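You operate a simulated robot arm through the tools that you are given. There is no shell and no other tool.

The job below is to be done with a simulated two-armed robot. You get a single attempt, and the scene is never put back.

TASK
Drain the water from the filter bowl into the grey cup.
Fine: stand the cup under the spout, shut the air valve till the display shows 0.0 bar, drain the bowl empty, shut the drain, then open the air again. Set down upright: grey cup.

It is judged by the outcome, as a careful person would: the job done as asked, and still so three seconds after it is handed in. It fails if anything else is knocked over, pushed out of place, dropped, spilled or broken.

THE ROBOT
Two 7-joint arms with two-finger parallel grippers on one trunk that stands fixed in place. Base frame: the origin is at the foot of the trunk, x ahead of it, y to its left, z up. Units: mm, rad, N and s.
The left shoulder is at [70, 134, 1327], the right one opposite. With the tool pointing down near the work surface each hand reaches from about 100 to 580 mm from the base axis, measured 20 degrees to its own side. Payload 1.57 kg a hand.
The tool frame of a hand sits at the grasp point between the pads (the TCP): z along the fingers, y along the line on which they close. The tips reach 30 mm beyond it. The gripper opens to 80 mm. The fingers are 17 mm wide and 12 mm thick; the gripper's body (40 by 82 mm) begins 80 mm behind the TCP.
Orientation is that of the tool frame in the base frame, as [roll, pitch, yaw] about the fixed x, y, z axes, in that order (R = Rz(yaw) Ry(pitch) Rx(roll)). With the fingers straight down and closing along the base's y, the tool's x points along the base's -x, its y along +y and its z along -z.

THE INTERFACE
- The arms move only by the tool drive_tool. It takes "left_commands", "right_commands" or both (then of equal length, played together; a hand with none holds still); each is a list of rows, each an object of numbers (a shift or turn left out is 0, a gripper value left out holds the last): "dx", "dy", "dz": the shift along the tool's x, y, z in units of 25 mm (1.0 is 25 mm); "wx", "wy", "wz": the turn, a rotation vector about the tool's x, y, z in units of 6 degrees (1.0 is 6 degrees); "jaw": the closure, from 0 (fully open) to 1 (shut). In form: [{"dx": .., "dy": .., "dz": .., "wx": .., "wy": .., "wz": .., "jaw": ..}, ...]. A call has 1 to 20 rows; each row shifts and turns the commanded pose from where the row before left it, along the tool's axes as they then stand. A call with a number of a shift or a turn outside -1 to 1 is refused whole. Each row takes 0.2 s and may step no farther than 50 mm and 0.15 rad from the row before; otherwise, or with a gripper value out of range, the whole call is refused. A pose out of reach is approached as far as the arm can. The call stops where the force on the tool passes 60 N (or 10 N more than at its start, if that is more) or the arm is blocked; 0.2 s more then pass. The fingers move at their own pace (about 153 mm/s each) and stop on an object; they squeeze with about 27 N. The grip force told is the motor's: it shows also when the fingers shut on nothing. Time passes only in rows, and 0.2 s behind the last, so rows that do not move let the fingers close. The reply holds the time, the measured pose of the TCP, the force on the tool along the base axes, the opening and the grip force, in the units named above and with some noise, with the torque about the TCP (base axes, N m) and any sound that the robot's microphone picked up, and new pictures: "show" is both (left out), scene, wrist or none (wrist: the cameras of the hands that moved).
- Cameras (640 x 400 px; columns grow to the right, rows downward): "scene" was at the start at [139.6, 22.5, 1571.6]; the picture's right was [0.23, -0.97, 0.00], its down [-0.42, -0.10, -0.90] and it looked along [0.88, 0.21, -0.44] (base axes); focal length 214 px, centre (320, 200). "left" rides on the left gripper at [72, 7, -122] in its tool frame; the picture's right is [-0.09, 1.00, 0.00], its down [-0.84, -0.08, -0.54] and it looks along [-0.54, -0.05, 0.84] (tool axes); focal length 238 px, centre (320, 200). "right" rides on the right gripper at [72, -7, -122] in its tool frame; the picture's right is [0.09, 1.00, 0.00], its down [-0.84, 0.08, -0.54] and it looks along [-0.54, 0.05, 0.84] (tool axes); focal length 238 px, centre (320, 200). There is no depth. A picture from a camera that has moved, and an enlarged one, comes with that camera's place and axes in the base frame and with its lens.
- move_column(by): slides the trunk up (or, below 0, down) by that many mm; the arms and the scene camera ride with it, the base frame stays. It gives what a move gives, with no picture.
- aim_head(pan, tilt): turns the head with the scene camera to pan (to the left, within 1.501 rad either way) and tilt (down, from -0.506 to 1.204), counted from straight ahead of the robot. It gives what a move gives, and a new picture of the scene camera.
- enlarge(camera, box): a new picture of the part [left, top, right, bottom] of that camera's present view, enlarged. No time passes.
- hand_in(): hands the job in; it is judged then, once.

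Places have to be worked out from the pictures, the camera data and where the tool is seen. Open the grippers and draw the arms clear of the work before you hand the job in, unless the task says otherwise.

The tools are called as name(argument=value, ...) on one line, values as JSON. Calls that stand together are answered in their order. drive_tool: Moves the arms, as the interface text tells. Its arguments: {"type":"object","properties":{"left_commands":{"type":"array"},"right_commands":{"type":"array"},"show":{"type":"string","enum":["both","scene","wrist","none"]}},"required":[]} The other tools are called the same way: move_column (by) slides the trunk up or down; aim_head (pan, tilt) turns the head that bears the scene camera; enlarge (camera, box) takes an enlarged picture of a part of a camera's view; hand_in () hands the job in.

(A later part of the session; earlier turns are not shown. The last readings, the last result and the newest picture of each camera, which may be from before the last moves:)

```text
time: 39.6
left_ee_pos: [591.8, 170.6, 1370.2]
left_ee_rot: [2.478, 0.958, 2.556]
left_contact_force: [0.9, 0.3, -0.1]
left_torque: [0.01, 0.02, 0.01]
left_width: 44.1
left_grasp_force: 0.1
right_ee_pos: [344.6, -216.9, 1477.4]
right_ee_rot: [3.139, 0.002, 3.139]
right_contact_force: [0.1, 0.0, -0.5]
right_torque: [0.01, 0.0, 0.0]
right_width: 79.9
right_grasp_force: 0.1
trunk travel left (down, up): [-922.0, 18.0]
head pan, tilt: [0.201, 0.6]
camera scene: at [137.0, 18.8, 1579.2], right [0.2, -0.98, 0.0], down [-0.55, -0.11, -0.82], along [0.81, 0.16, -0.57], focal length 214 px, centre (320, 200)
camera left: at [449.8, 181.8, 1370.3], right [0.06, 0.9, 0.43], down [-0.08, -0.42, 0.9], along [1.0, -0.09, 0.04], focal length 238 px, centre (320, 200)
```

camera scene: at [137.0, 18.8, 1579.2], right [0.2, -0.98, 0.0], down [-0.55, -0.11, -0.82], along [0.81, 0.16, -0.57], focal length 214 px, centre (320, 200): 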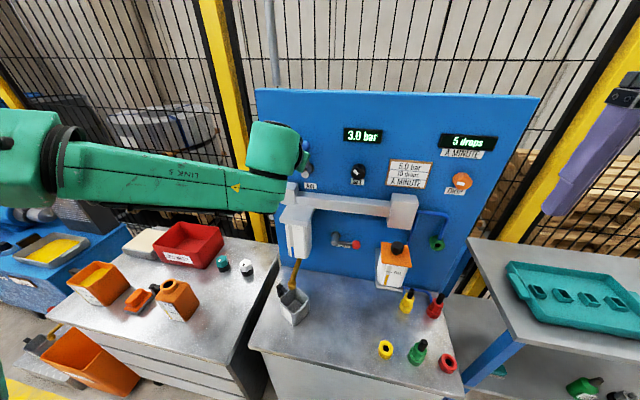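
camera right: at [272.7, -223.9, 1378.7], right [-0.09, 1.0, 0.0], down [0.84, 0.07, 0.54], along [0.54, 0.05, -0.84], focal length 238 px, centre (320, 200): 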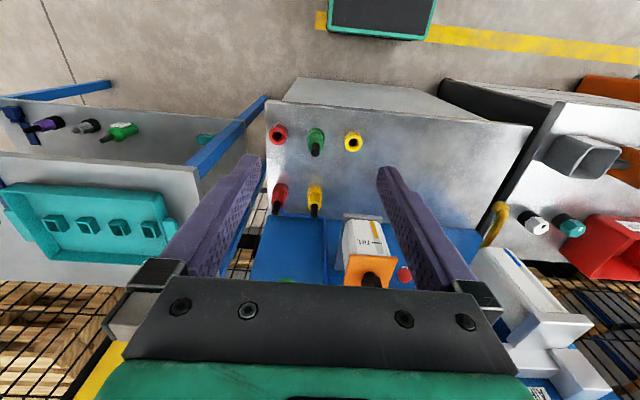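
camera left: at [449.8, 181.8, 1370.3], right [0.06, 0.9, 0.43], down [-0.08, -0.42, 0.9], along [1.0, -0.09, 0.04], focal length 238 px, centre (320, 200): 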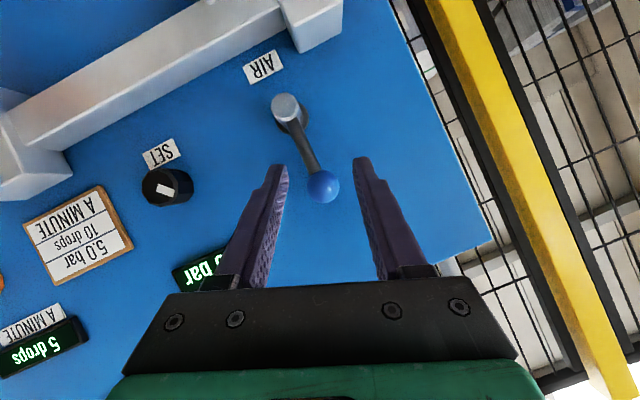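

The rotation goes as planned; finishing the second half.

drive_tool(left_commands=[{"wx": -0.1954, "wy": -0.7814, "wz": 0.6559}, {"wx": -0.1954, "wy": -0.7814, "wz": 0.6559}, {"wx": -0.1954, "wy": -0.7814, "wz": 0.6559}, {"wx": -0.1954, "wy": -0.7814, "wz": 0.6559}, {"wx": -0.1954, "wy": -0.7814, "wz": 0.6559}, {"wx": -0.1954, "wy": -0.7814, "wz": 0.6559}, {}], show="both")

enlarge(camera="left", box=[220, 80, 440, 300])

enlarge(camera="scene", box=[220, 100, 400, 220])

```text
time: 41.2
left_ee_pos: [590.1, 171.4, 1371.5]
left_ee_rot: [1.566, 0.781, 1.568]
left_contact_force: [-0.9, 0.3, -0.2]
left_torque: [-0.01, 0.0, -0.02]
left_width: 44.0
left_grasp_force: 0.1
right_ee_pos: [344.3, -217.1, 1476.7]
right_ee_rot: [3.141, 0.002, 3.141]
right_contact_force: [-0.4, -0.5, 0.0]
right_torque: [-0.03, -0.01, 0.02]
right_width: 79.9
right_grasp_force: 0.0
trunk travel left (down, up): [-922.0, 18.0]
head pan, tilt: [0.201, 0.6]
camera scene: at [136.9, 18.5, 1579.2], right [0.2, -0.98, 0.0], down [-0.55, -0.11, -0.83], along [0.81, 0.16, -0.56], focal length 214 px, centre (320, 200)
camera left: at [469.3, 227.7, 1324.8], right [0.0, 0.64, 0.77], down [-0.54, -0.65, 0.53], along [0.84, -0.42, 0.35], focal length 238 px, centre (320, 200)
```

scene: 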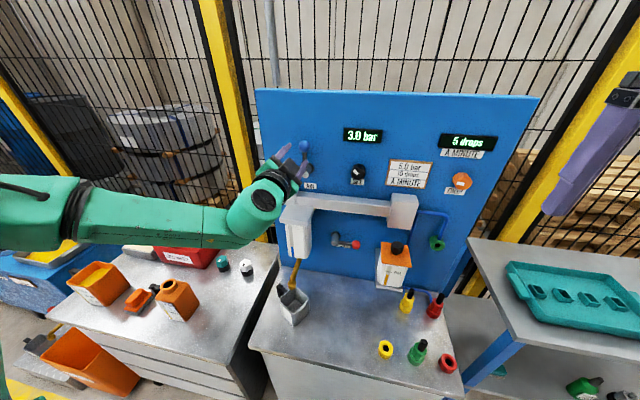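
left: 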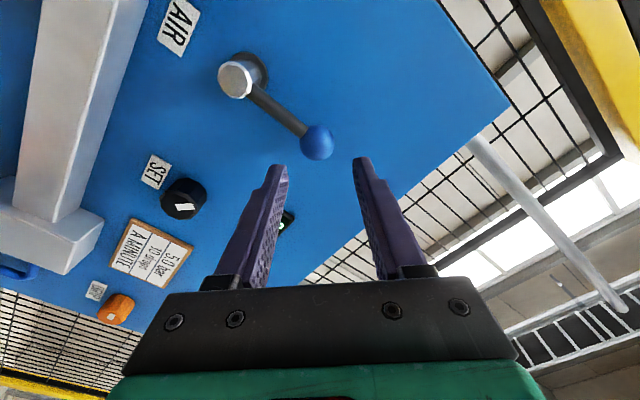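

```text
1.82 times, centred on (330, 190) of left
camera zoom: at [469.3, 227.7, 1324.8], right [0.0, 0.64, 0.77], down [-0.54, -0.65, 0.53], along [0.84, -0.42, 0.35], focal length 433 px, centre (302, 218)
```

zoom: 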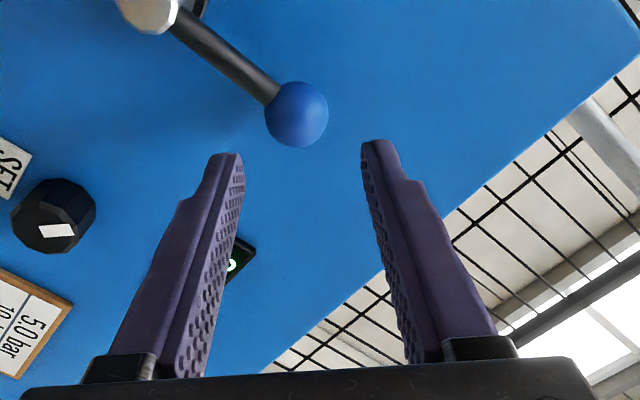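

```text
3.33 times, centred on (310, 160) of scene
camera zoom: at [136.9, 18.5, 1579.2], right [0.2, -0.98, 0.0], down [-0.55, -0.11, -0.83], along [0.81, 0.16, -0.56], focal length 715 px, centre (353, 333)
```

zoom: 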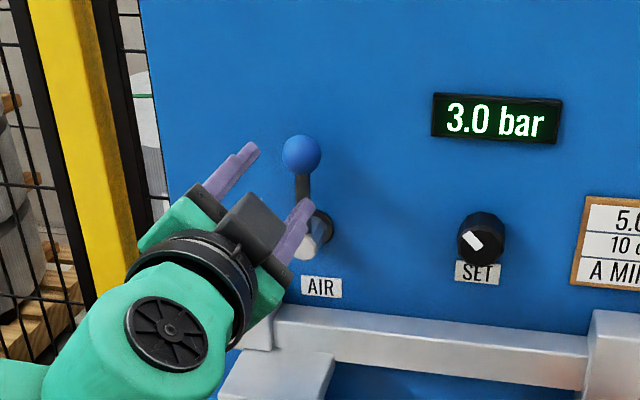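

The hand points straight at the lever with its jaws diagonal. I re-estimate the ball at (674, 170.5, 1371.5), so I advance 70 mm to cage it between the fingers.

drive_tool(left_commands=[{"dz": 0.7}, {"dz": 0.7}, {"dz": 0.7}, {"dz": 0.7}, {}], show="both")

enlarge(camera="left", box=[220, 80, 440, 300])

enlarge(camera="scene", box=[240, 110, 400, 210])

```text
time: 42.4
left_ee_pos: [663.6, 172.9, 1372.0]
left_ee_rot: [1.57, 0.784, 1.569]
left_contact_force: [-0.4, 0.2, 0.0]
left_torque: [0.0, 0.03, 0.02]
left_width: 43.9
left_grasp_force: 0.0
right_ee_pos: [344.6, -216.9, 1475.3]
right_ee_rot: [3.138, 0.003, 3.14]
right_contact_force: [-0.7, -1.2, 0.4]
right_torque: [0.01, 0.0, -0.01]
right_width: 79.8
right_grasp_force: 0.0
trunk travel left (down, up): [-922.0, 18.0]
head pan, tilt: [0.201, 0.6]
camera scene: at [137.1, 18.9, 1579.2], right [0.2, -0.98, 0.0], down [-0.55, -0.11, -0.82], along [0.81, 0.16, -0.57], focal length 214 px, centre (320, 200)
camera left: at [540.6, 227.9, 1324.9], right [0.0, 0.64, 0.77], down [-0.54, -0.65, 0.54], along [0.84, -0.42, 0.35], focal length 238 px, centre (320, 200)
```

scene: 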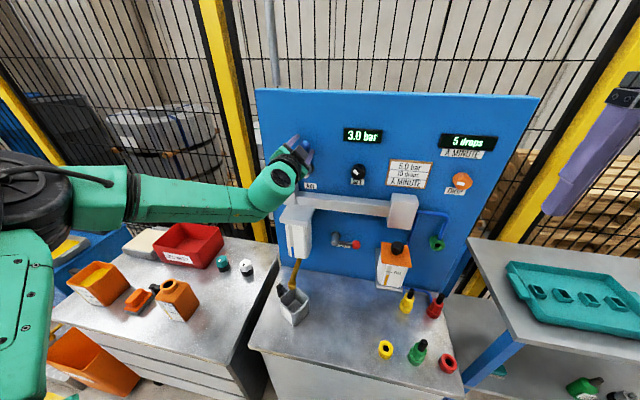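
left: 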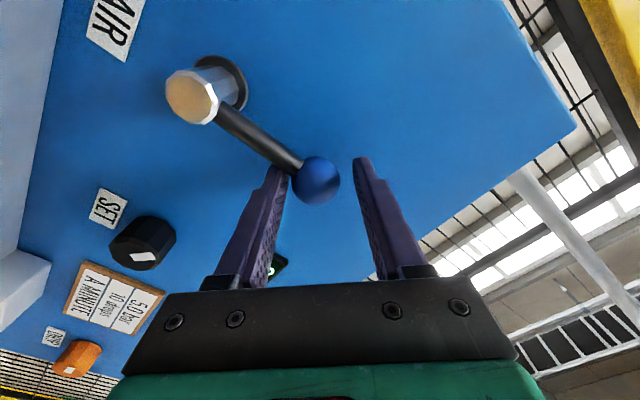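

```text
1.82 times, centred on (330, 190) of left
camera zoom: at [540.6, 227.9, 1324.9], right [0.0, 0.64, 0.77], down [-0.54, -0.65, 0.54], along [0.84, -0.42, 0.35], focal length 433 px, centre (302, 218)
```

zoom: 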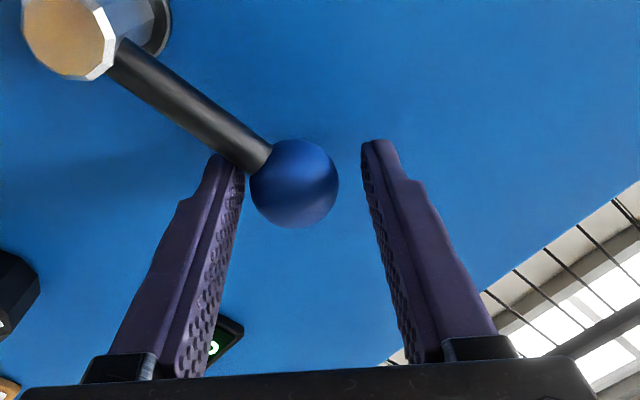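

```text
4.00 times, centred on (320, 160) of scene
camera zoom: at [137.1, 18.9, 1579.2], right [0.2, -0.98, 0.0], down [-0.55, -0.11, -0.82], along [0.81, 0.16, -0.57], focal length 858 px, centre (320, 360)
```

zoom: 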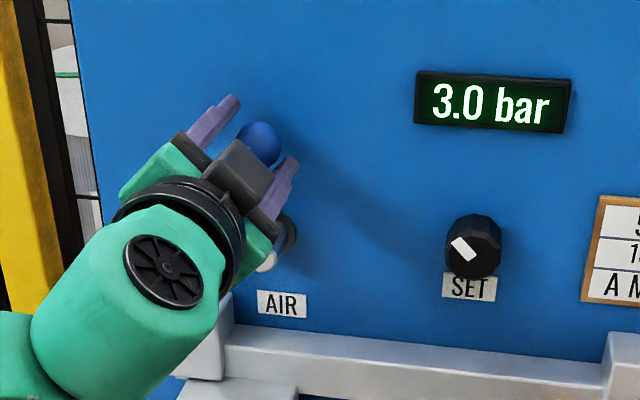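

The ball sits inside the cage with no contact. I start sweeping the lever clockwise (toward -y and down) along its arc, first 50°.

drive_tool(left_commands=[{"dx": -0.02, "dy": -0.277}, {"dx": -0.3629, "dy": -0.4325}, {"dx": -0.2825, "dy": -0.489}, {"dx": -0.1932, "dy": -0.5309}, {"dx": -0.0981, "dy": -0.5563}, {"dy": -0.5645}, {}], show="both")

enlarge(camera="left", box=[220, 80, 440, 300])

enlarge(camera="scene", box=[240, 110, 400, 210])

```text
time: 43.6
left_ee_pos: [661.4, 136.1, 1366.7]
left_ee_rot: [1.505, 0.798, 1.558]
left_contact_force: [4.0, 19.5, 25.2]
left_torque: [0.22, -0.13, 0.79]
left_width: 70.1
left_grasp_force: 13.9
right_ee_pos: [339.1, -207.2, 1479.5]
right_ee_rot: [-3.136, 0.007, 3.136]
right_contact_force: [-0.8, 0.4, -0.2]
right_torque: [0.0, 0.03, 0.01]
right_width: 80.0
right_grasp_force: 0.0
trunk travel left (down, up): [-922.0, 18.0]
head pan, tilt: [0.201, 0.6]
stopped in row 6 (left hand): the force on the tool passed its limit at 64 N (the readings are from after the stop); the commanded pose is now the measured one
camera scene: at [131.7, 31.9, 1579.5], right [0.2, -0.98, 0.01], down [-0.55, -0.12, -0.83], along [0.81, 0.16, -0.56], focal length 214 px, centre (320, 200)
camera left: at [540.3, 186.7, 1314.1], right [-0.06, 0.65, 0.76], down [-0.54, -0.66, 0.52], along [0.84, -0.38, 0.39], focal length 238 px, centre (320, 200)
```

scene: 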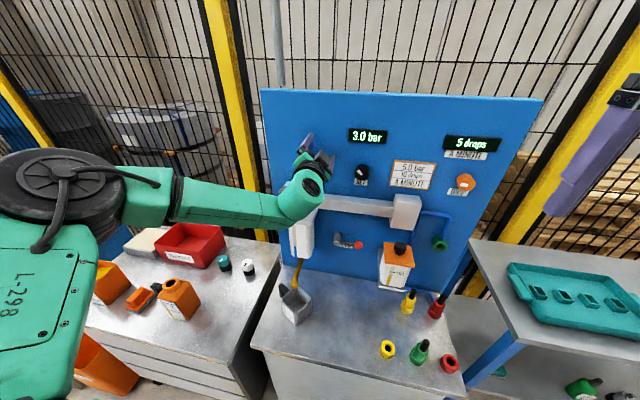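
left: 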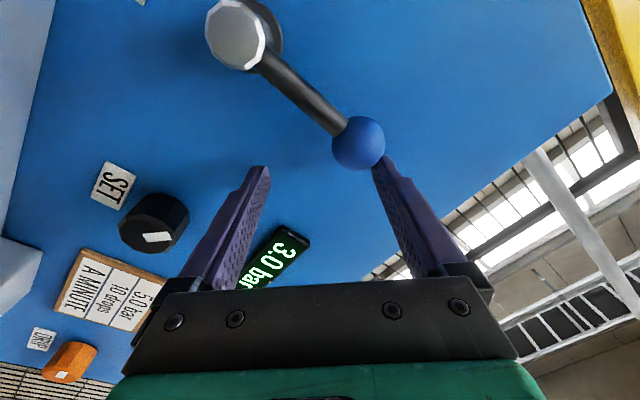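

```text
1.82 times, centred on (330, 190) of left
camera zoom: at [540.3, 186.7, 1314.1], right [-0.06, 0.65, 0.76], down [-0.54, -0.66, 0.52], along [0.84, -0.38, 0.39], focal length 433 px, centre (302, 218)
```

zoom: 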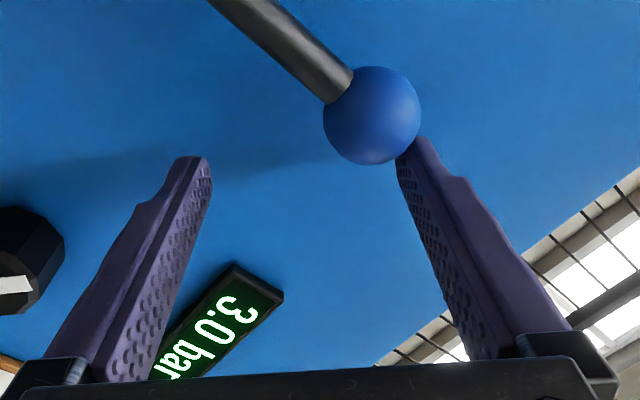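

```text
4.00 times, centred on (320, 160) of scene
camera zoom: at [131.7, 31.9, 1579.5], right [0.2, -0.98, 0.01], down [-0.55, -0.12, -0.83], along [0.81, 0.16, -0.56], focal length 858 px, centre (320, 360)
```

zoom: 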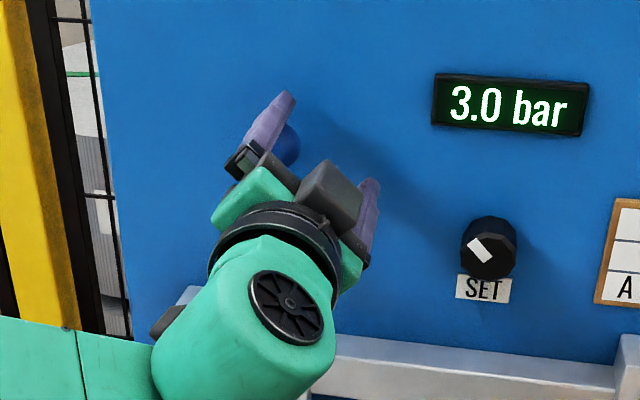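

The lever did not budge that way (64 N stop, no movement, display still 3.0), so it must turn the other way. I back off to the cage centre.

drive_tool(left_commands=[{"dx": 0.212, "dy": 0.2825}, {"dx": 0.212, "dy": 0.2825}, {"dx": 0.212, "dy": 0.2825}, {"dx": 0.212, "dy": 0.2825}, {}], show="both")

enlarge(camera="left", box=[220, 80, 440, 300])

enlarge(camera="scene", box=[260, 180, 420, 330])

```text
time: 44.8
left_ee_pos: [663.3, 158.6, 1363.3]
left_ee_rot: [1.533, 0.79, 1.572]
left_contact_force: [0.0, 0.0, 0.1]
left_torque: [-0.02, 0.03, 0.05]
left_width: 43.7
left_grasp_force: 0.0
right_ee_pos: [344.9, -217.4, 1476.2]
right_ee_rot: [3.14, 0.0, 3.138]
right_contact_force: [0.8, 0.3, -0.7]
right_torque: [-0.02, 0.0, 0.0]
right_width: 80.0
right_grasp_force: 0.1
trunk travel left (down, up): [-922.0, 18.0]
head pan, tilt: [0.201, 0.6]
camera scene: at [137.4, 19.4, 1579.1], right [0.2, -0.98, 0.0], down [-0.55, -0.11, -0.82], along [0.81, 0.16, -0.57], focal length 214 px, centre (320, 200)
camera left: at [542.1, 210.6, 1312.9], right [-0.04, 0.64, 0.77], down [-0.54, -0.66, 0.53], along [0.84, -0.39, 0.37], focal length 238 px, centre (320, 200)
```

scene: 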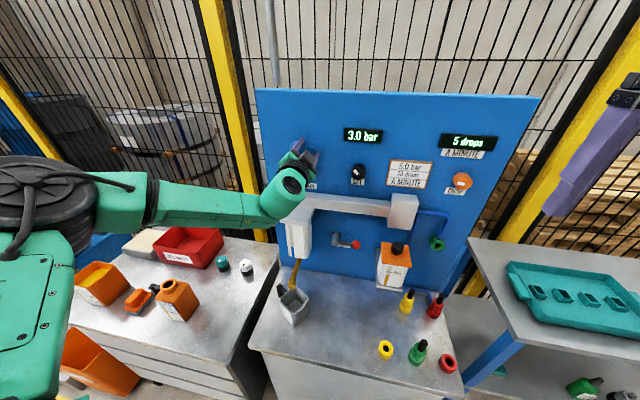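
left: 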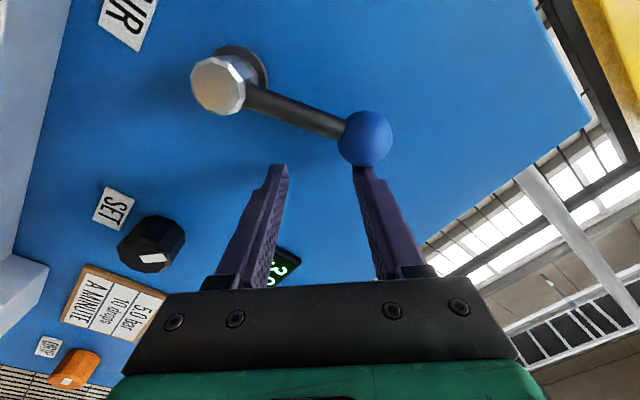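

```text
1.82 times, centred on (330, 190) of left
camera zoom: at [542.1, 210.6, 1312.9], right [-0.04, 0.64, 0.77], down [-0.54, -0.66, 0.53], along [0.84, -0.39, 0.37], focal length 433 px, centre (302, 218)
```

zoom: 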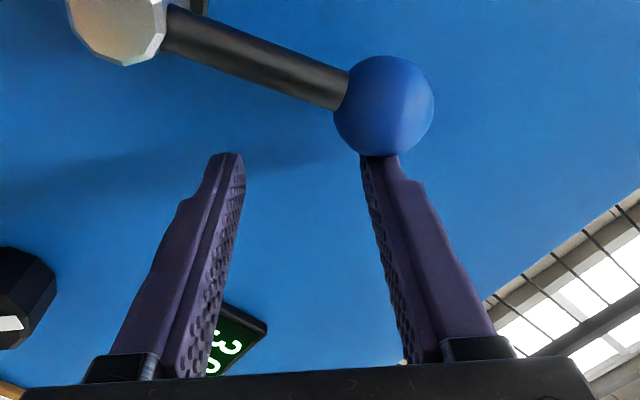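

```text
2.67 times, centred on (340, 255) of scene
camera zoom: at [137.4, 19.4, 1579.1], right [0.2, -0.98, 0.0], down [-0.55, -0.11, -0.82], along [0.81, 0.16, -0.57], focal length 572 px, centre (267, 53)
```

zoom: 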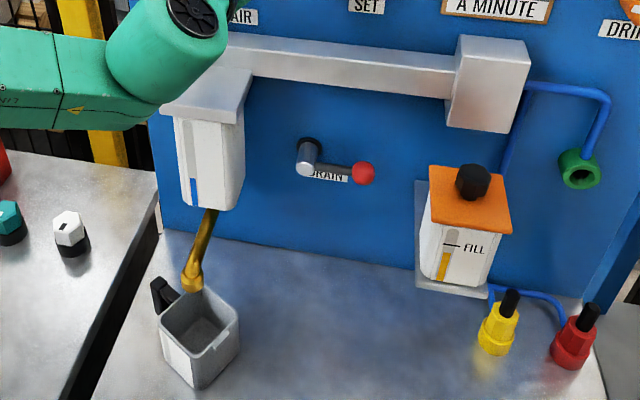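

The last view shows the ball slipped past the finger and, on backing off, the finger's side easily moved the lever about 20° the other way (ball now ≈ (674, 197, 1366)). So it turns counter-clockwise, and I'll withdraw, close the fingers, and reposition up-right of the ball.

drive_tool(left_commands=[{"dz": -0.6}, {"dz": -0.6}, {"dz": -0.6}, {"dz": -0.6, "jaw": 0.7}, {"wx": 0.36, "jaw": 0.85}, {"dx": -0.103, "dy": 0.595, "jaw": 1}, {"dx": -0.103, "dy": 0.595}, {}, {}], show="both")

enlarge(camera="left", box=[200, 40, 440, 280])

enlarge(camera="scene", box=[240, 110, 400, 210])

```text
time: 46.8
left_ee_pos: [605.1, 174.4, 1386.0]
left_ee_rot: [1.571, 0.792, 1.574]
left_contact_force: [0.2, 0.5, 0.5]
left_torque: [-0.01, 0.0, -0.01]
left_width: 0.3
left_grasp_force: 21.7
right_ee_pos: [344.5, -218.2, 1476.4]
right_ee_rot: [3.138, 0.002, 3.137]
right_contact_force: [0.2, 0.7, 0.4]
right_torque: [-0.02, 0.0, 0.01]
right_width: 80.2
right_grasp_force: 0.0
trunk travel left (down, up): [-922.0, 18.0]
head pan, tilt: [0.201, 0.6]
camera scene: at [137.3, 18.6, 1579.2], right [0.2, -0.98, 0.0], down [-0.55, -0.11, -0.82], along [0.81, 0.16, -0.57], focal length 214 px, centre (320, 200)
camera left: at [483.1, 229.9, 1338.9], right [0.0, 0.64, 0.77], down [-0.54, -0.65, 0.54], along [0.84, -0.41, 0.35], focal length 238 px, centre (320, 200)
```

scene: 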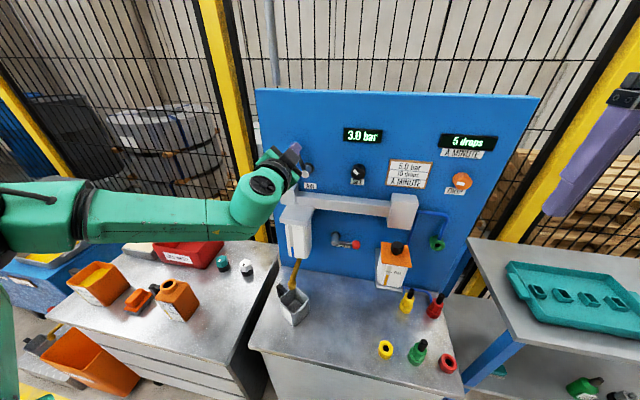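
left: 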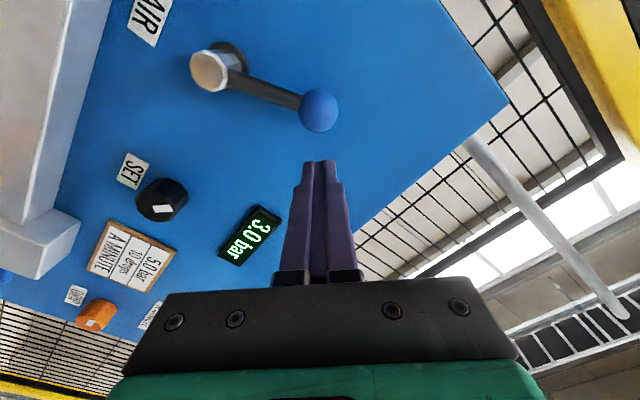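

```text
1.67 times, centred on (320, 160) of left
camera zoom: at [483.1, 229.9, 1338.9], right [0.0, 0.64, 0.77], down [-0.54, -0.65, 0.54], along [0.84, -0.41, 0.35], focal length 397 px, centre (320, 267)
```

zoom: 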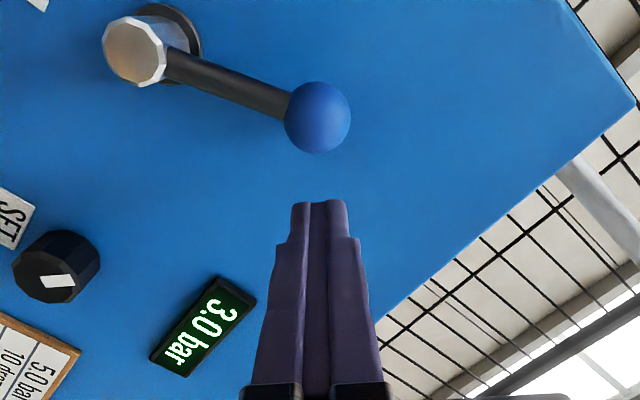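

```text
4.00 times, centred on (320, 160) of scene
camera zoom: at [137.3, 18.6, 1579.2], right [0.2, -0.98, 0.0], down [-0.55, -0.11, -0.82], along [0.81, 0.16, -0.57], focal length 858 px, centre (320, 360)
```

zoom: 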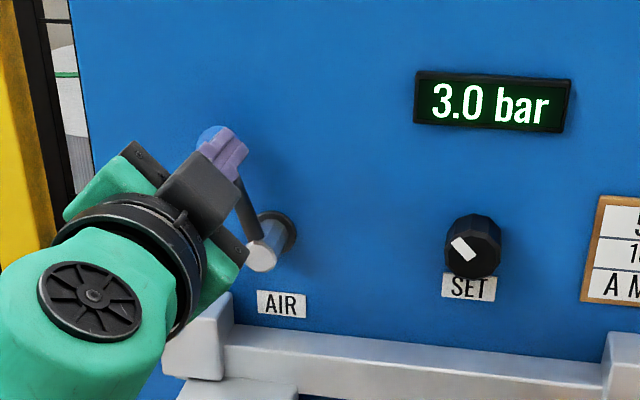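

The ball is at about (674, 198, 1366), and the closed fingers are up-right of it with ~6 mm gap. I advance 55 mm and push the lever along its arc toward +y.

drive_tool(left_commands=[{"dz": 0.55}, {"dz": 0.55}, {"dz": 0.55}, {"dz": 0.55}, {"dx": 0.26}, {"dx": 0.531, "dy": 0.193}, {"dx": 0.5563, "dy": 0.0981}, {"dx": 0.5645}, {}], show="both")

enlarge(camera="left", box=[200, 40, 440, 280])

enlarge(camera="scene", box=[240, 110, 400, 210])

```text
time: 48.8
left_ee_pos: [658.8, 213.0, 1356.5]
left_ee_rot: [1.57, 0.79, 1.575]
left_contact_force: [0.3, -0.7, 0.1]
left_torque: [-0.02, 0.0, 0.01]
left_width: 0.0
left_grasp_force: 21.0
right_ee_pos: [345.8, -218.9, 1476.7]
right_ee_rot: [3.138, 0.001, 3.139]
right_contact_force: [-0.4, -0.8, -0.8]
right_torque: [-0.01, 0.0, -0.02]
right_width: 80.0
right_grasp_force: 0.1
trunk travel left (down, up): [-922.0, 18.0]
head pan, tilt: [0.201, 0.6]
camera scene: at [137.1, 18.6, 1579.2], right [0.2, -0.98, 0.0], down [-0.55, -0.11, -0.82], along [0.81, 0.16, -0.57], focal length 214 px, centre (320, 200)
camera left: at [537.8, 268.5, 1309.2], right [0.0, 0.64, 0.77], down [-0.54, -0.65, 0.54], along [0.84, -0.41, 0.35], focal length 238 px, centre (320, 200)
```

scene: 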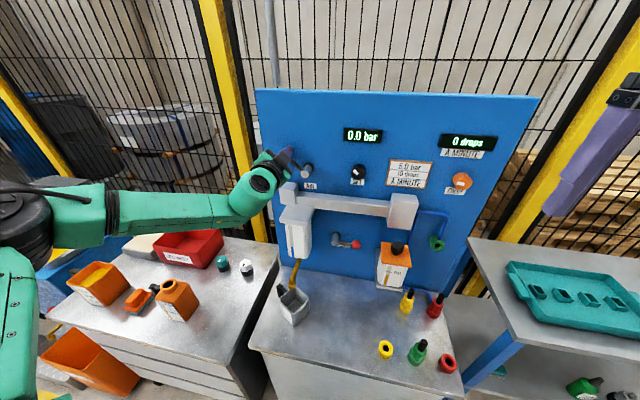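
left: 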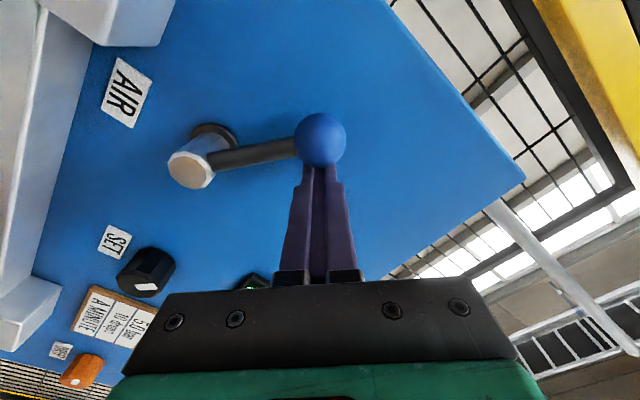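

```text
1.67 times, centred on (320, 160) of left
camera zoom: at [537.8, 268.5, 1309.2], right [0.0, 0.64, 0.77], down [-0.54, -0.65, 0.54], along [0.84, -0.41, 0.35], focal length 397 px, centre (320, 267)
```

zoom: 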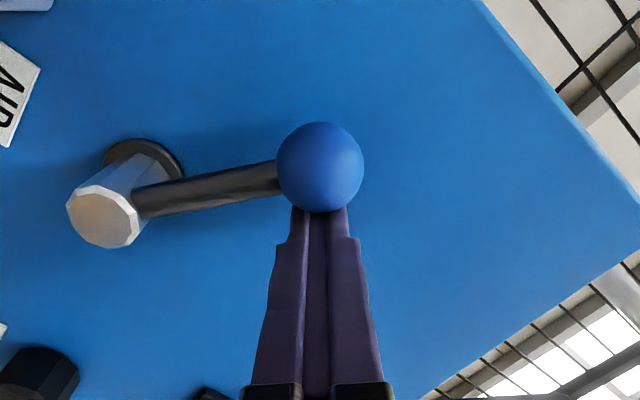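

```text
4.00 times, centred on (320, 160) of scene
camera zoom: at [137.1, 18.6, 1579.2], right [0.2, -0.98, 0.0], down [-0.55, -0.11, -0.82], along [0.81, 0.16, -0.57], focal length 858 px, centre (320, 360)
```

zoom: 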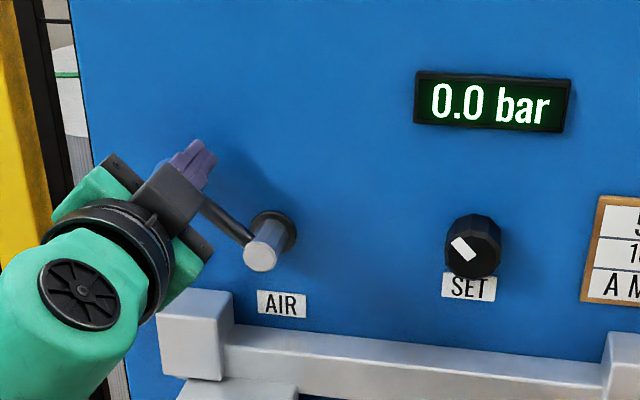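

The display now reads 0.0 bar with the lever at about 50°. I continue the sweep to the full quarter turn so the valve is properly shut.

drive_tool(left_commands=[{"dx": 0.5563, "dy": -0.0981}, {"dx": 0.531, "dy": -0.193}, {"dx": 0.489, "dy": -0.2825}, {"dx": 0.3, "dy": -0.25}, {}], show="both")

enlarge(camera="left", box=[200, 40, 440, 280])

enlarge(camera="scene", box=[240, 110, 400, 210])

```text
time: 50.0
left_ee_pos: [660.4, 232.4, 1310.4]
left_ee_rot: [1.569, 0.791, 1.572]
left_contact_force: [1.6, 0.7, 1.1]
left_torque: [0.0, -0.06, -0.02]
left_width: 0.2
left_grasp_force: 21.5
right_ee_pos: [344.6, -217.9, 1477.2]
right_ee_rot: [3.139, 0.001, 3.14]
right_contact_force: [0.3, -0.5, 0.5]
right_torque: [-0.01, -0.02, 0.0]
right_width: 80.0
right_grasp_force: 0.1
trunk travel left (down, up): [-922.0, 18.0]
head pan, tilt: [0.201, 0.6]
camera scene: at [136.9, 19.3, 1579.2], right [0.2, -0.98, 0.0], down [-0.55, -0.11, -0.82], along [0.81, 0.16, -0.57], focal length 214 px, centre (320, 200)
camera left: at [537.7, 287.1, 1262.2], right [0.0, 0.64, 0.77], down [-0.54, -0.65, 0.54], along [0.84, -0.41, 0.35], focal length 238 px, centre (320, 200)
```

scene: 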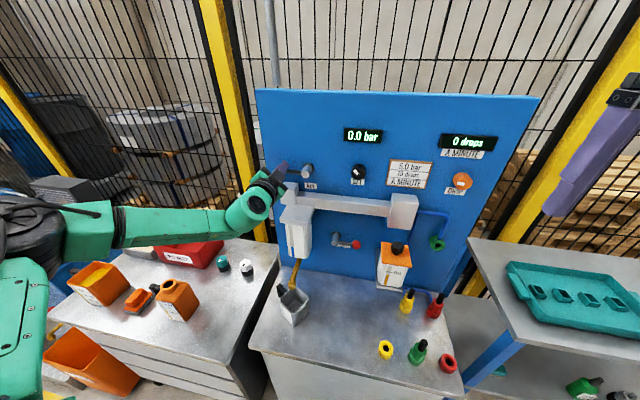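
left: 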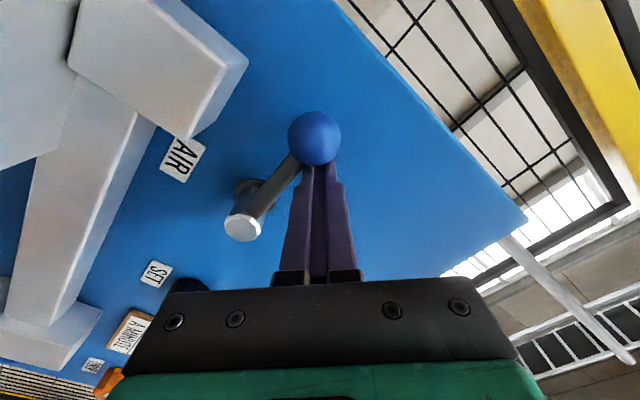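

```text
1.67 times, centred on (320, 160) of left
camera zoom: at [537.7, 287.1, 1262.2], right [0.0, 0.64, 0.77], down [-0.54, -0.65, 0.54], along [0.84, -0.41, 0.35], focal length 397 px, centre (320, 267)
```

zoom: 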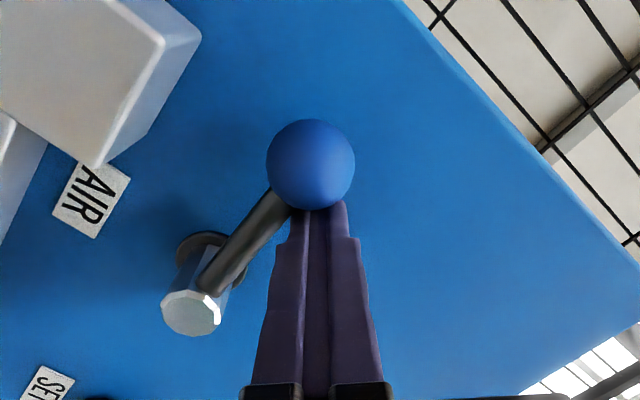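

```text
4.00 times, centred on (320, 160) of scene
camera zoom: at [136.9, 19.3, 1579.2], right [0.2, -0.98, 0.0], down [-0.55, -0.11, -0.82], along [0.81, 0.16, -0.57], focal length 858 px, centre (320, 360)
```

zoom: 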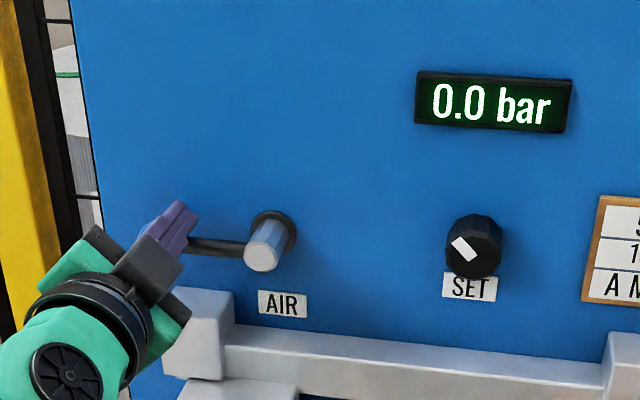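

The air lever is now horizontal, the display holds 0.0 bar and there's no load on the hand. I withdraw the left hand 60 mm from the panel and bring the right hand forward and down in front of the panel, ready for the drain lever.

drive_tool(left_commands=[{"dz": -0.6}, {"dz": -0.6}, {"dz": -0.6}, {"dz": -0.6}, {}, {}, {}, {}, {}, {}, {}, {}, {}, {}], right_commands=[{"dx": -0.477, "dy": 0.514, "dz": 0.883}, {"dx": -0.477, "dy": 0.514, "dz": 0.883}, {"dx": -0.477, "dy": 0.514, "dz": 0.883}, {"dx": -0.477, "dy": 0.514, "dz": 0.883}, {"dx": -0.477, "dy": 0.514, "dz": 0.883}, {"dx": -0.477, "dy": 0.514, "dz": 0.883}, {"dx": -0.477, "dy": 0.514, "dz": 0.883}, {"dx": -0.477, "dy": 0.514, "dz": 0.883}, {"dx": -0.477, "dy": 0.514, "dz": 0.883}, {"dx": -0.477, "dy": 0.514, "dz": 0.883}, {"dx": -0.477, "dy": 0.514, "dz": 0.883}, {"dx": -0.477, "dy": 0.514, "dz": 0.883}, {"dx": -0.477, "dy": 0.514, "dz": 0.883}, {}], show="both")

enlarge(camera="scene", box=[240, 110, 400, 210])

```text
time: 53.0
left_ee_pos: [599.5, 231.6, 1309.2]
left_ee_rot: [1.572, 0.789, 1.573]
left_contact_force: [-0.4, 0.4, -0.8]
left_torque: [0.03, 0.0, 0.01]
left_width: 0.0
left_grasp_force: 21.0
right_ee_pos: [500.1, -52.2, 1190.3]
right_ee_rot: [3.139, 0.002, 3.139]
right_contact_force: [0.4, 0.3, -0.3]
right_torque: [0.01, 0.02, 0.04]
right_width: 80.0
right_grasp_force: 0.1
trunk travel left (down, up): [-922.0, 18.0]
head pan, tilt: [0.201, 0.6]
camera scene: at [136.7, 18.6, 1579.2], right [0.2, -0.98, 0.0], down [-0.55, -0.11, -0.83], along [0.81, 0.16, -0.56], focal length 214 px, centre (320, 200)
camera right: at [427.9, -58.4, 1312.4], right [-0.09, 1.0, 0.0], down [0.84, 0.07, 0.54], along [0.54, 0.05, -0.84], focal length 238 px, centre (320, 200)
camera left: at [477.4, 286.8, 1262.7], right [0.0, 0.64, 0.77], down [-0.54, -0.65, 0.54], along [0.84, -0.41, 0.35], focal length 238 px, centre (320, 200)
```

scene: 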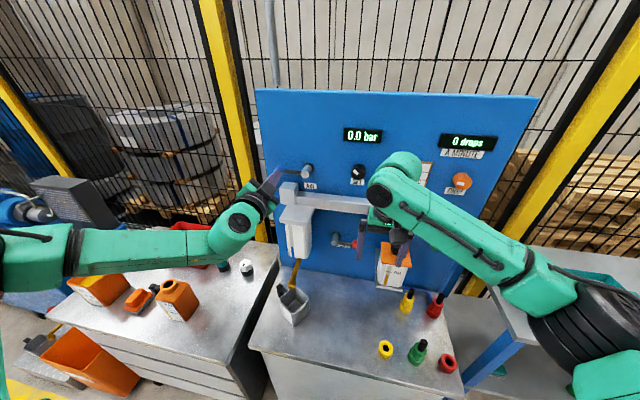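
right: 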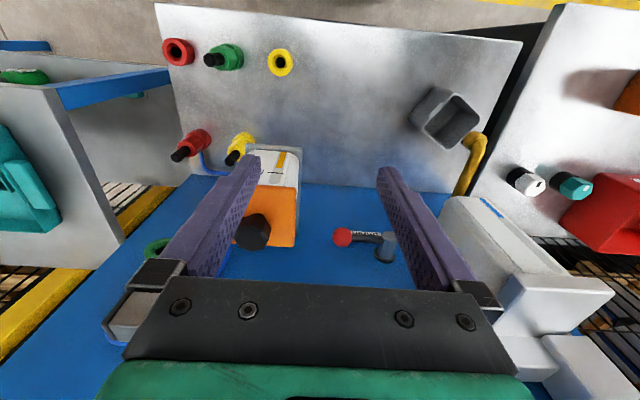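
left: 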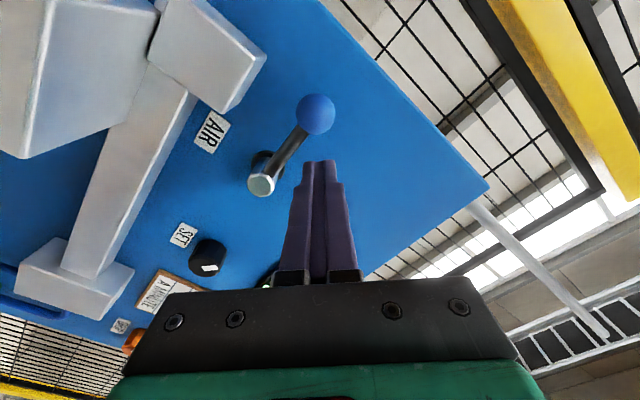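

```text
4.00 times, centred on (320, 160) of scene
camera zoom: at [136.7, 18.6, 1579.2], right [0.2, -0.98, 0.0], down [-0.55, -0.11, -0.83], along [0.81, 0.16, -0.56], focal length 858 px, centre (320, 360)
```

zoom: 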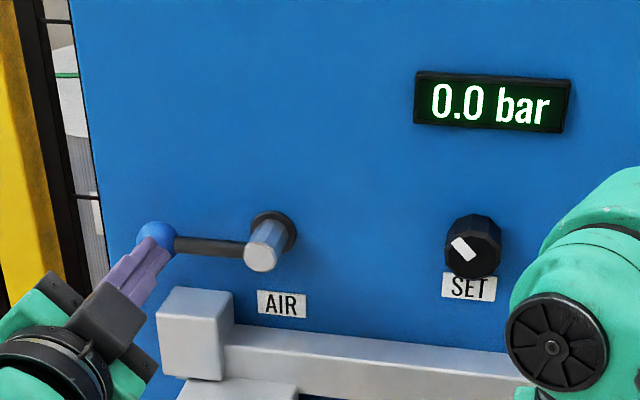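

Air stays shut at 0.0 bar. I'll enlarge the right-wrist view to refine the drain lever's position.

enlarge(camera="right", box=[300, 200, 420, 280])

enlarge(camera="scene", box=[280, 200, 400, 290])

```text
5.00 times, centred on (360, 240) of right
camera zoom: at [427.9, -58.4, 1312.4], right [-0.09, 1.0, 0.0], down [0.84, 0.07, 0.54], along [0.54, 0.05, -0.84], focal length 1192 px, centre (120, 0)
```

zoom: 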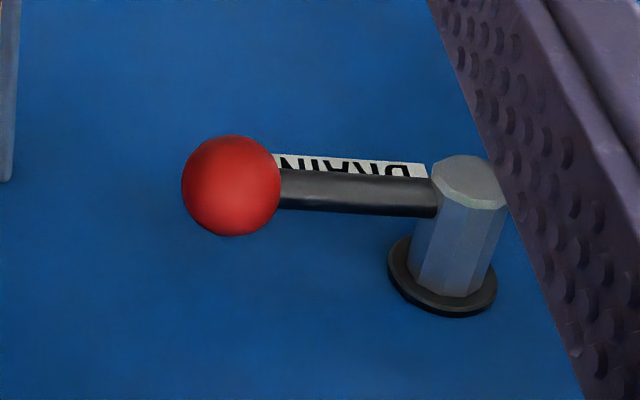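

```text
4.44 times, centred on (340, 245) of scene
camera zoom: at [136.7, 18.6, 1579.2], right [0.2, -0.98, 0.0], down [-0.55, -0.11, -0.83], along [0.81, 0.16, -0.56], focal length 953 px, centre (231, 0)
```

zoom: 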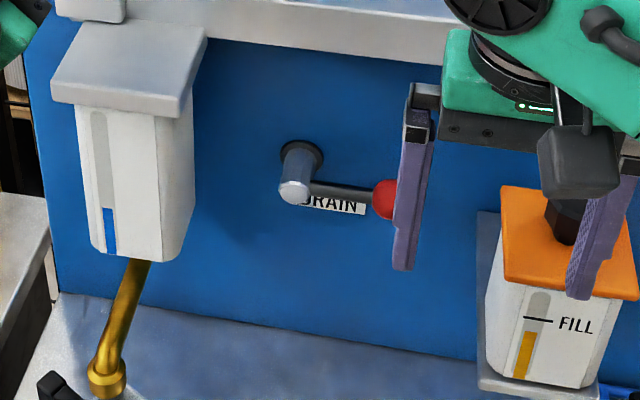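

Drain hub ≈ (672, 76, 1028), red ball ≈ (674, -2, 1031). Now I rotate the right hand to point forward with the same diagonal orientation and close its jaws.

drive_tool(right_commands=[{"wx": -0.3449, "wy": -0.8326, "wz": 0.3449, "jaw": 0.4}, {"wx": -0.3449, "wy": -0.8326, "wz": 0.3449, "jaw": 0.7}, {"wx": -0.3449, "wy": -0.8326, "wz": 0.3449, "jaw": 1}, {"wx": -0.3449, "wy": -0.8326, "wz": 0.3449}, {"wx": -0.3449, "wy": -0.8326, "wz": 0.3449}, {"wx": -0.3449, "wy": -0.8326, "wz": 0.3449}, {"wx": -0.3449, "wy": -0.8326, "wz": 0.3449}, {"wx": -0.3449, "wy": -0.8326, "wz": 0.3449}, {}], show="both")

```text
time: 55.0
left_ee_pos: [599.0, 231.7, 1309.7]
left_ee_rot: [1.57, 0.792, 1.572]
left_contact_force: [-0.6, -0.1, 0.3]
left_torque: [-0.02, 0.01, 0.0]
left_width: 0.2
left_grasp_force: 21.4
right_ee_pos: [500.4, -51.4, 1190.9]
right_ee_rot: [2.683, 0.626, 2.683]
right_contact_force: [0.8, -0.4, 0.7]
right_torque: [0.02, -0.05, -0.01]
right_width: 0.0
right_grasp_force: 21.3
trunk travel left (down, up): [-922.0, 18.0]
head pan, tilt: [0.201, 0.6]
camera scene: at [137.1, 18.9, 1579.2], right [0.2, -0.98, 0.0], down [-0.55, -0.11, -0.82], along [0.81, 0.16, -0.57], focal length 214 px, centre (320, 200)
camera right: at [366.2, -51.3, 1234.5], right [0.1, 0.95, 0.3], down [0.26, -0.32, 0.91], along [0.96, -0.01, -0.28], focal length 238 px, centre (320, 200)
```

scene: 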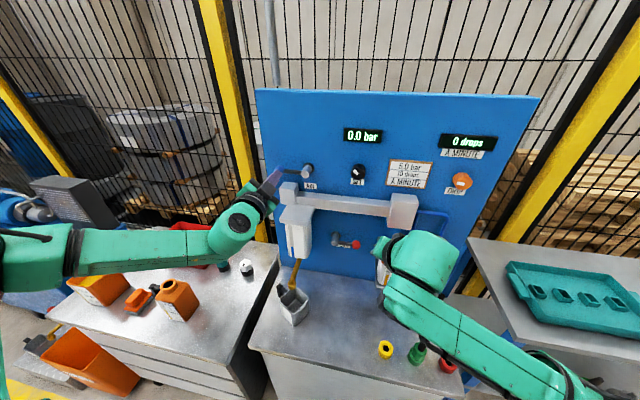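
right: 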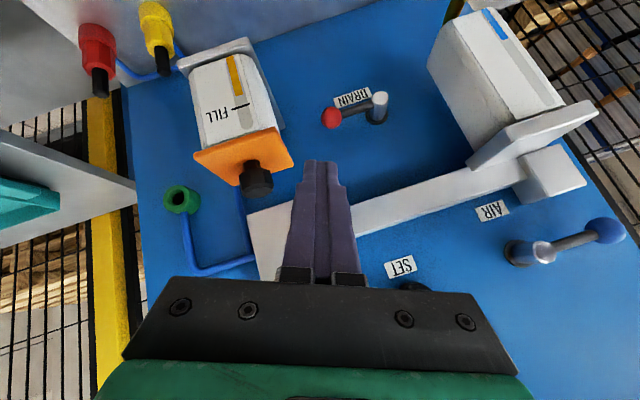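

Good so far with no contact. Completing the rotation.

drive_tool(right_commands=[{"wx": -0.3449, "wy": -0.8326, "wz": 0.3449}, {"wx": -0.3449, "wy": -0.8326, "wz": 0.3449}, {"wx": -0.3449, "wy": -0.8326, "wz": 0.3449}, {"wx": -0.3449, "wy": -0.8326, "wz": 0.3449}, {"wx": -0.3449, "wy": -0.8326, "wz": 0.3449}, {"wx": -0.3449, "wy": -0.8326, "wz": 0.3449}, {"wx": -0.3449, "wy": -0.8326, "wz": 0.3449}, {"wx": -0.3449, "wy": -0.8326, "wz": 0.3449}, {"wx": -0.3449, "wy": -0.8326, "wz": 0.3449}, {}], show="both")

```text
time: 57.2
left_ee_pos: [598.4, 230.6, 1310.7]
left_ee_rot: [1.57, 0.787, 1.572]
left_contact_force: [0.8, -0.4, -0.7]
left_torque: [-0.02, -0.01, 0.04]
left_width: 0.1
left_grasp_force: 21.0
right_ee_pos: [501.0, -50.8, 1190.1]
right_ee_rot: [1.566, 0.782, 1.562]
right_contact_force: [0.2, -0.9, 0.0]
right_torque: [0.0, -0.01, 0.0]
right_width: 0.0
right_grasp_force: 21.9
trunk travel left (down, up): [-922.0, 18.0]
head pan, tilt: [0.201, 0.6]
camera scene: at [137.1, 18.7, 1579.2], right [0.2, -0.98, 0.0], down [-0.55, -0.11, -0.82], along [0.81, 0.16, -0.57], focal length 214 px, centre (320, 200)
camera right: at [379.8, -4.7, 1134.6], right [0.0, 0.77, 0.64], down [-0.55, -0.54, 0.64], along [0.84, -0.35, 0.42], focal length 238 px, centre (320, 200)
```

scene: 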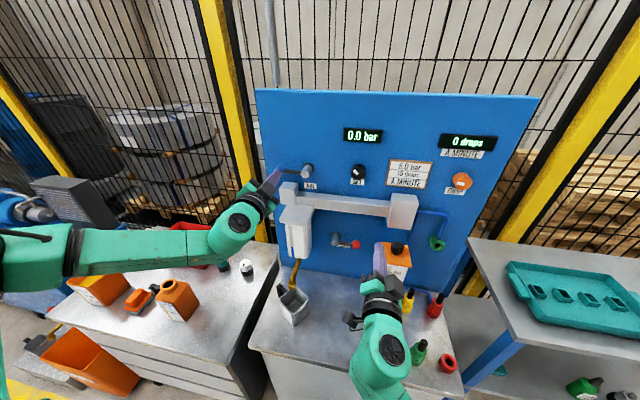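
right: 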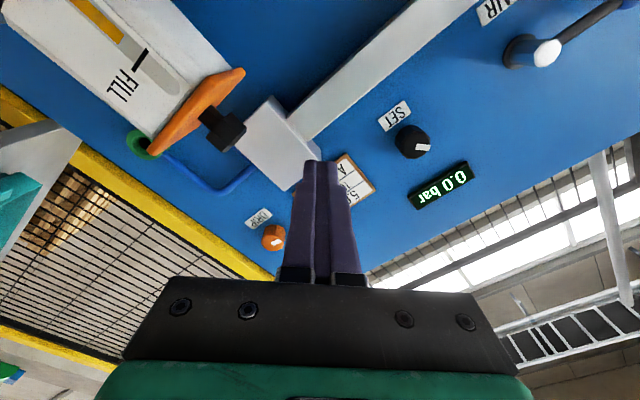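

The right hand is horizontal at (501, -51, 1190). The orange-lidded bottle begins at about y=-74, so I'll come in on its left: down to (540, -5, 1056) first.

drive_tool(right_commands=[{"dx": 0.727, "dy": -0.3556, "dz": 0.223}, {"dx": 0.727, "dy": -0.3556, "dz": 0.223}, {"dx": 0.727, "dy": -0.3556, "dz": 0.223}, {"dx": 0.727, "dy": -0.3556, "dz": 0.223}, {"dx": 0.727, "dy": -0.3556, "dz": 0.223}, {"dx": 0.727, "dy": -0.3556, "dz": 0.223}, {"dx": 0.727, "dy": -0.3556, "dz": 0.223}, {}], show="both")

enlarge(camera="right", box=[200, 20, 440, 260])

enlarge(camera="scene", box=[280, 180, 440, 300])

```text
time: 59.0
left_ee_pos: [598.9, 232.4, 1309.6]
left_ee_rot: [1.572, 0.789, 1.573]
left_contact_force: [0.0, 0.6, -0.3]
left_torque: [0.0, 0.03, -0.01]
left_width: 0.1
left_grasp_force: 21.2
right_ee_pos: [542.2, -4.2, 1055.6]
right_ee_rot: [1.565, 0.781, 1.563]
right_contact_force: [0.1, -0.7, 0.4]
right_torque: [0.0, -0.03, 0.01]
right_width: 0.2
right_grasp_force: 21.4
trunk travel left (down, up): [-922.0, 18.0]
head pan, tilt: [0.201, 0.6]
camera scene: at [136.7, 18.8, 1579.2], right [0.2, -0.98, 0.0], down [-0.55, -0.11, -0.83], along [0.81, 0.16, -0.56], focal length 214 px, centre (320, 200)
camera right: at [420.0, 42.6, 1001.3], right [0.0, 0.77, 0.64], down [-0.55, -0.54, 0.64], along [0.84, -0.35, 0.42], focal length 238 px, centre (320, 200)
```

scene: 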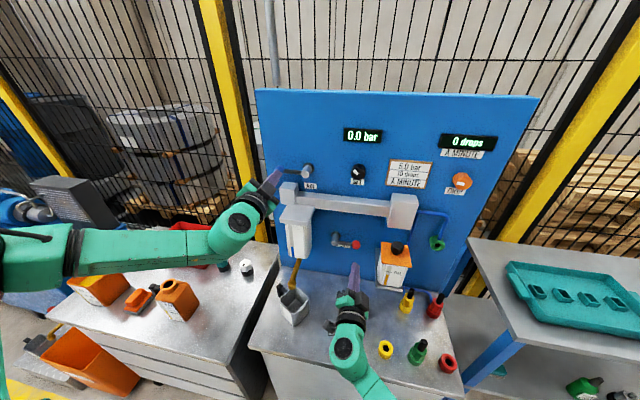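
right: 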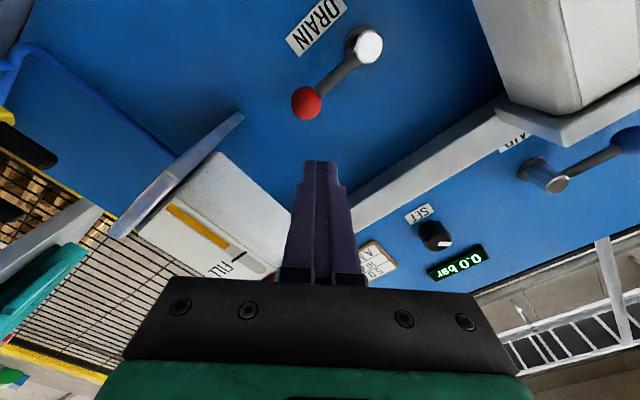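

```text
1.67 times, centred on (320, 140) of right
camera zoom: at [420.0, 42.6, 1001.3], right [0.0, 0.77, 0.64], down [-0.55, -0.54, 0.64], along [0.84, -0.35, 0.42], focal length 397 px, centre (320, 300)
```

zoom: 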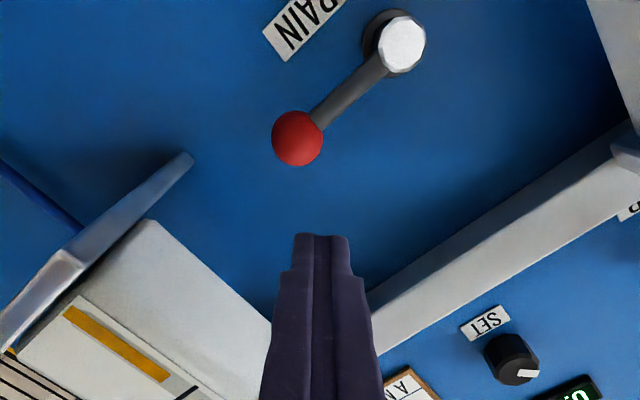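

```text
3.33 times, centred on (360, 240) of scene
camera zoom: at [136.7, 18.8, 1579.2], right [0.2, -0.98, 0.0], down [-0.55, -0.11, -0.83], along [0.81, 0.16, -0.56], focal length 715 px, centre (187, 67)
```

zoom: 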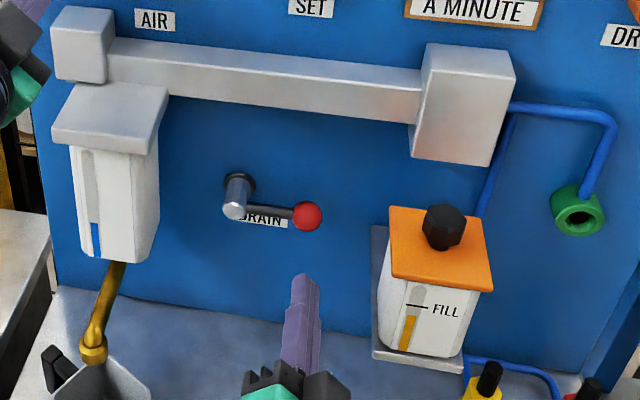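

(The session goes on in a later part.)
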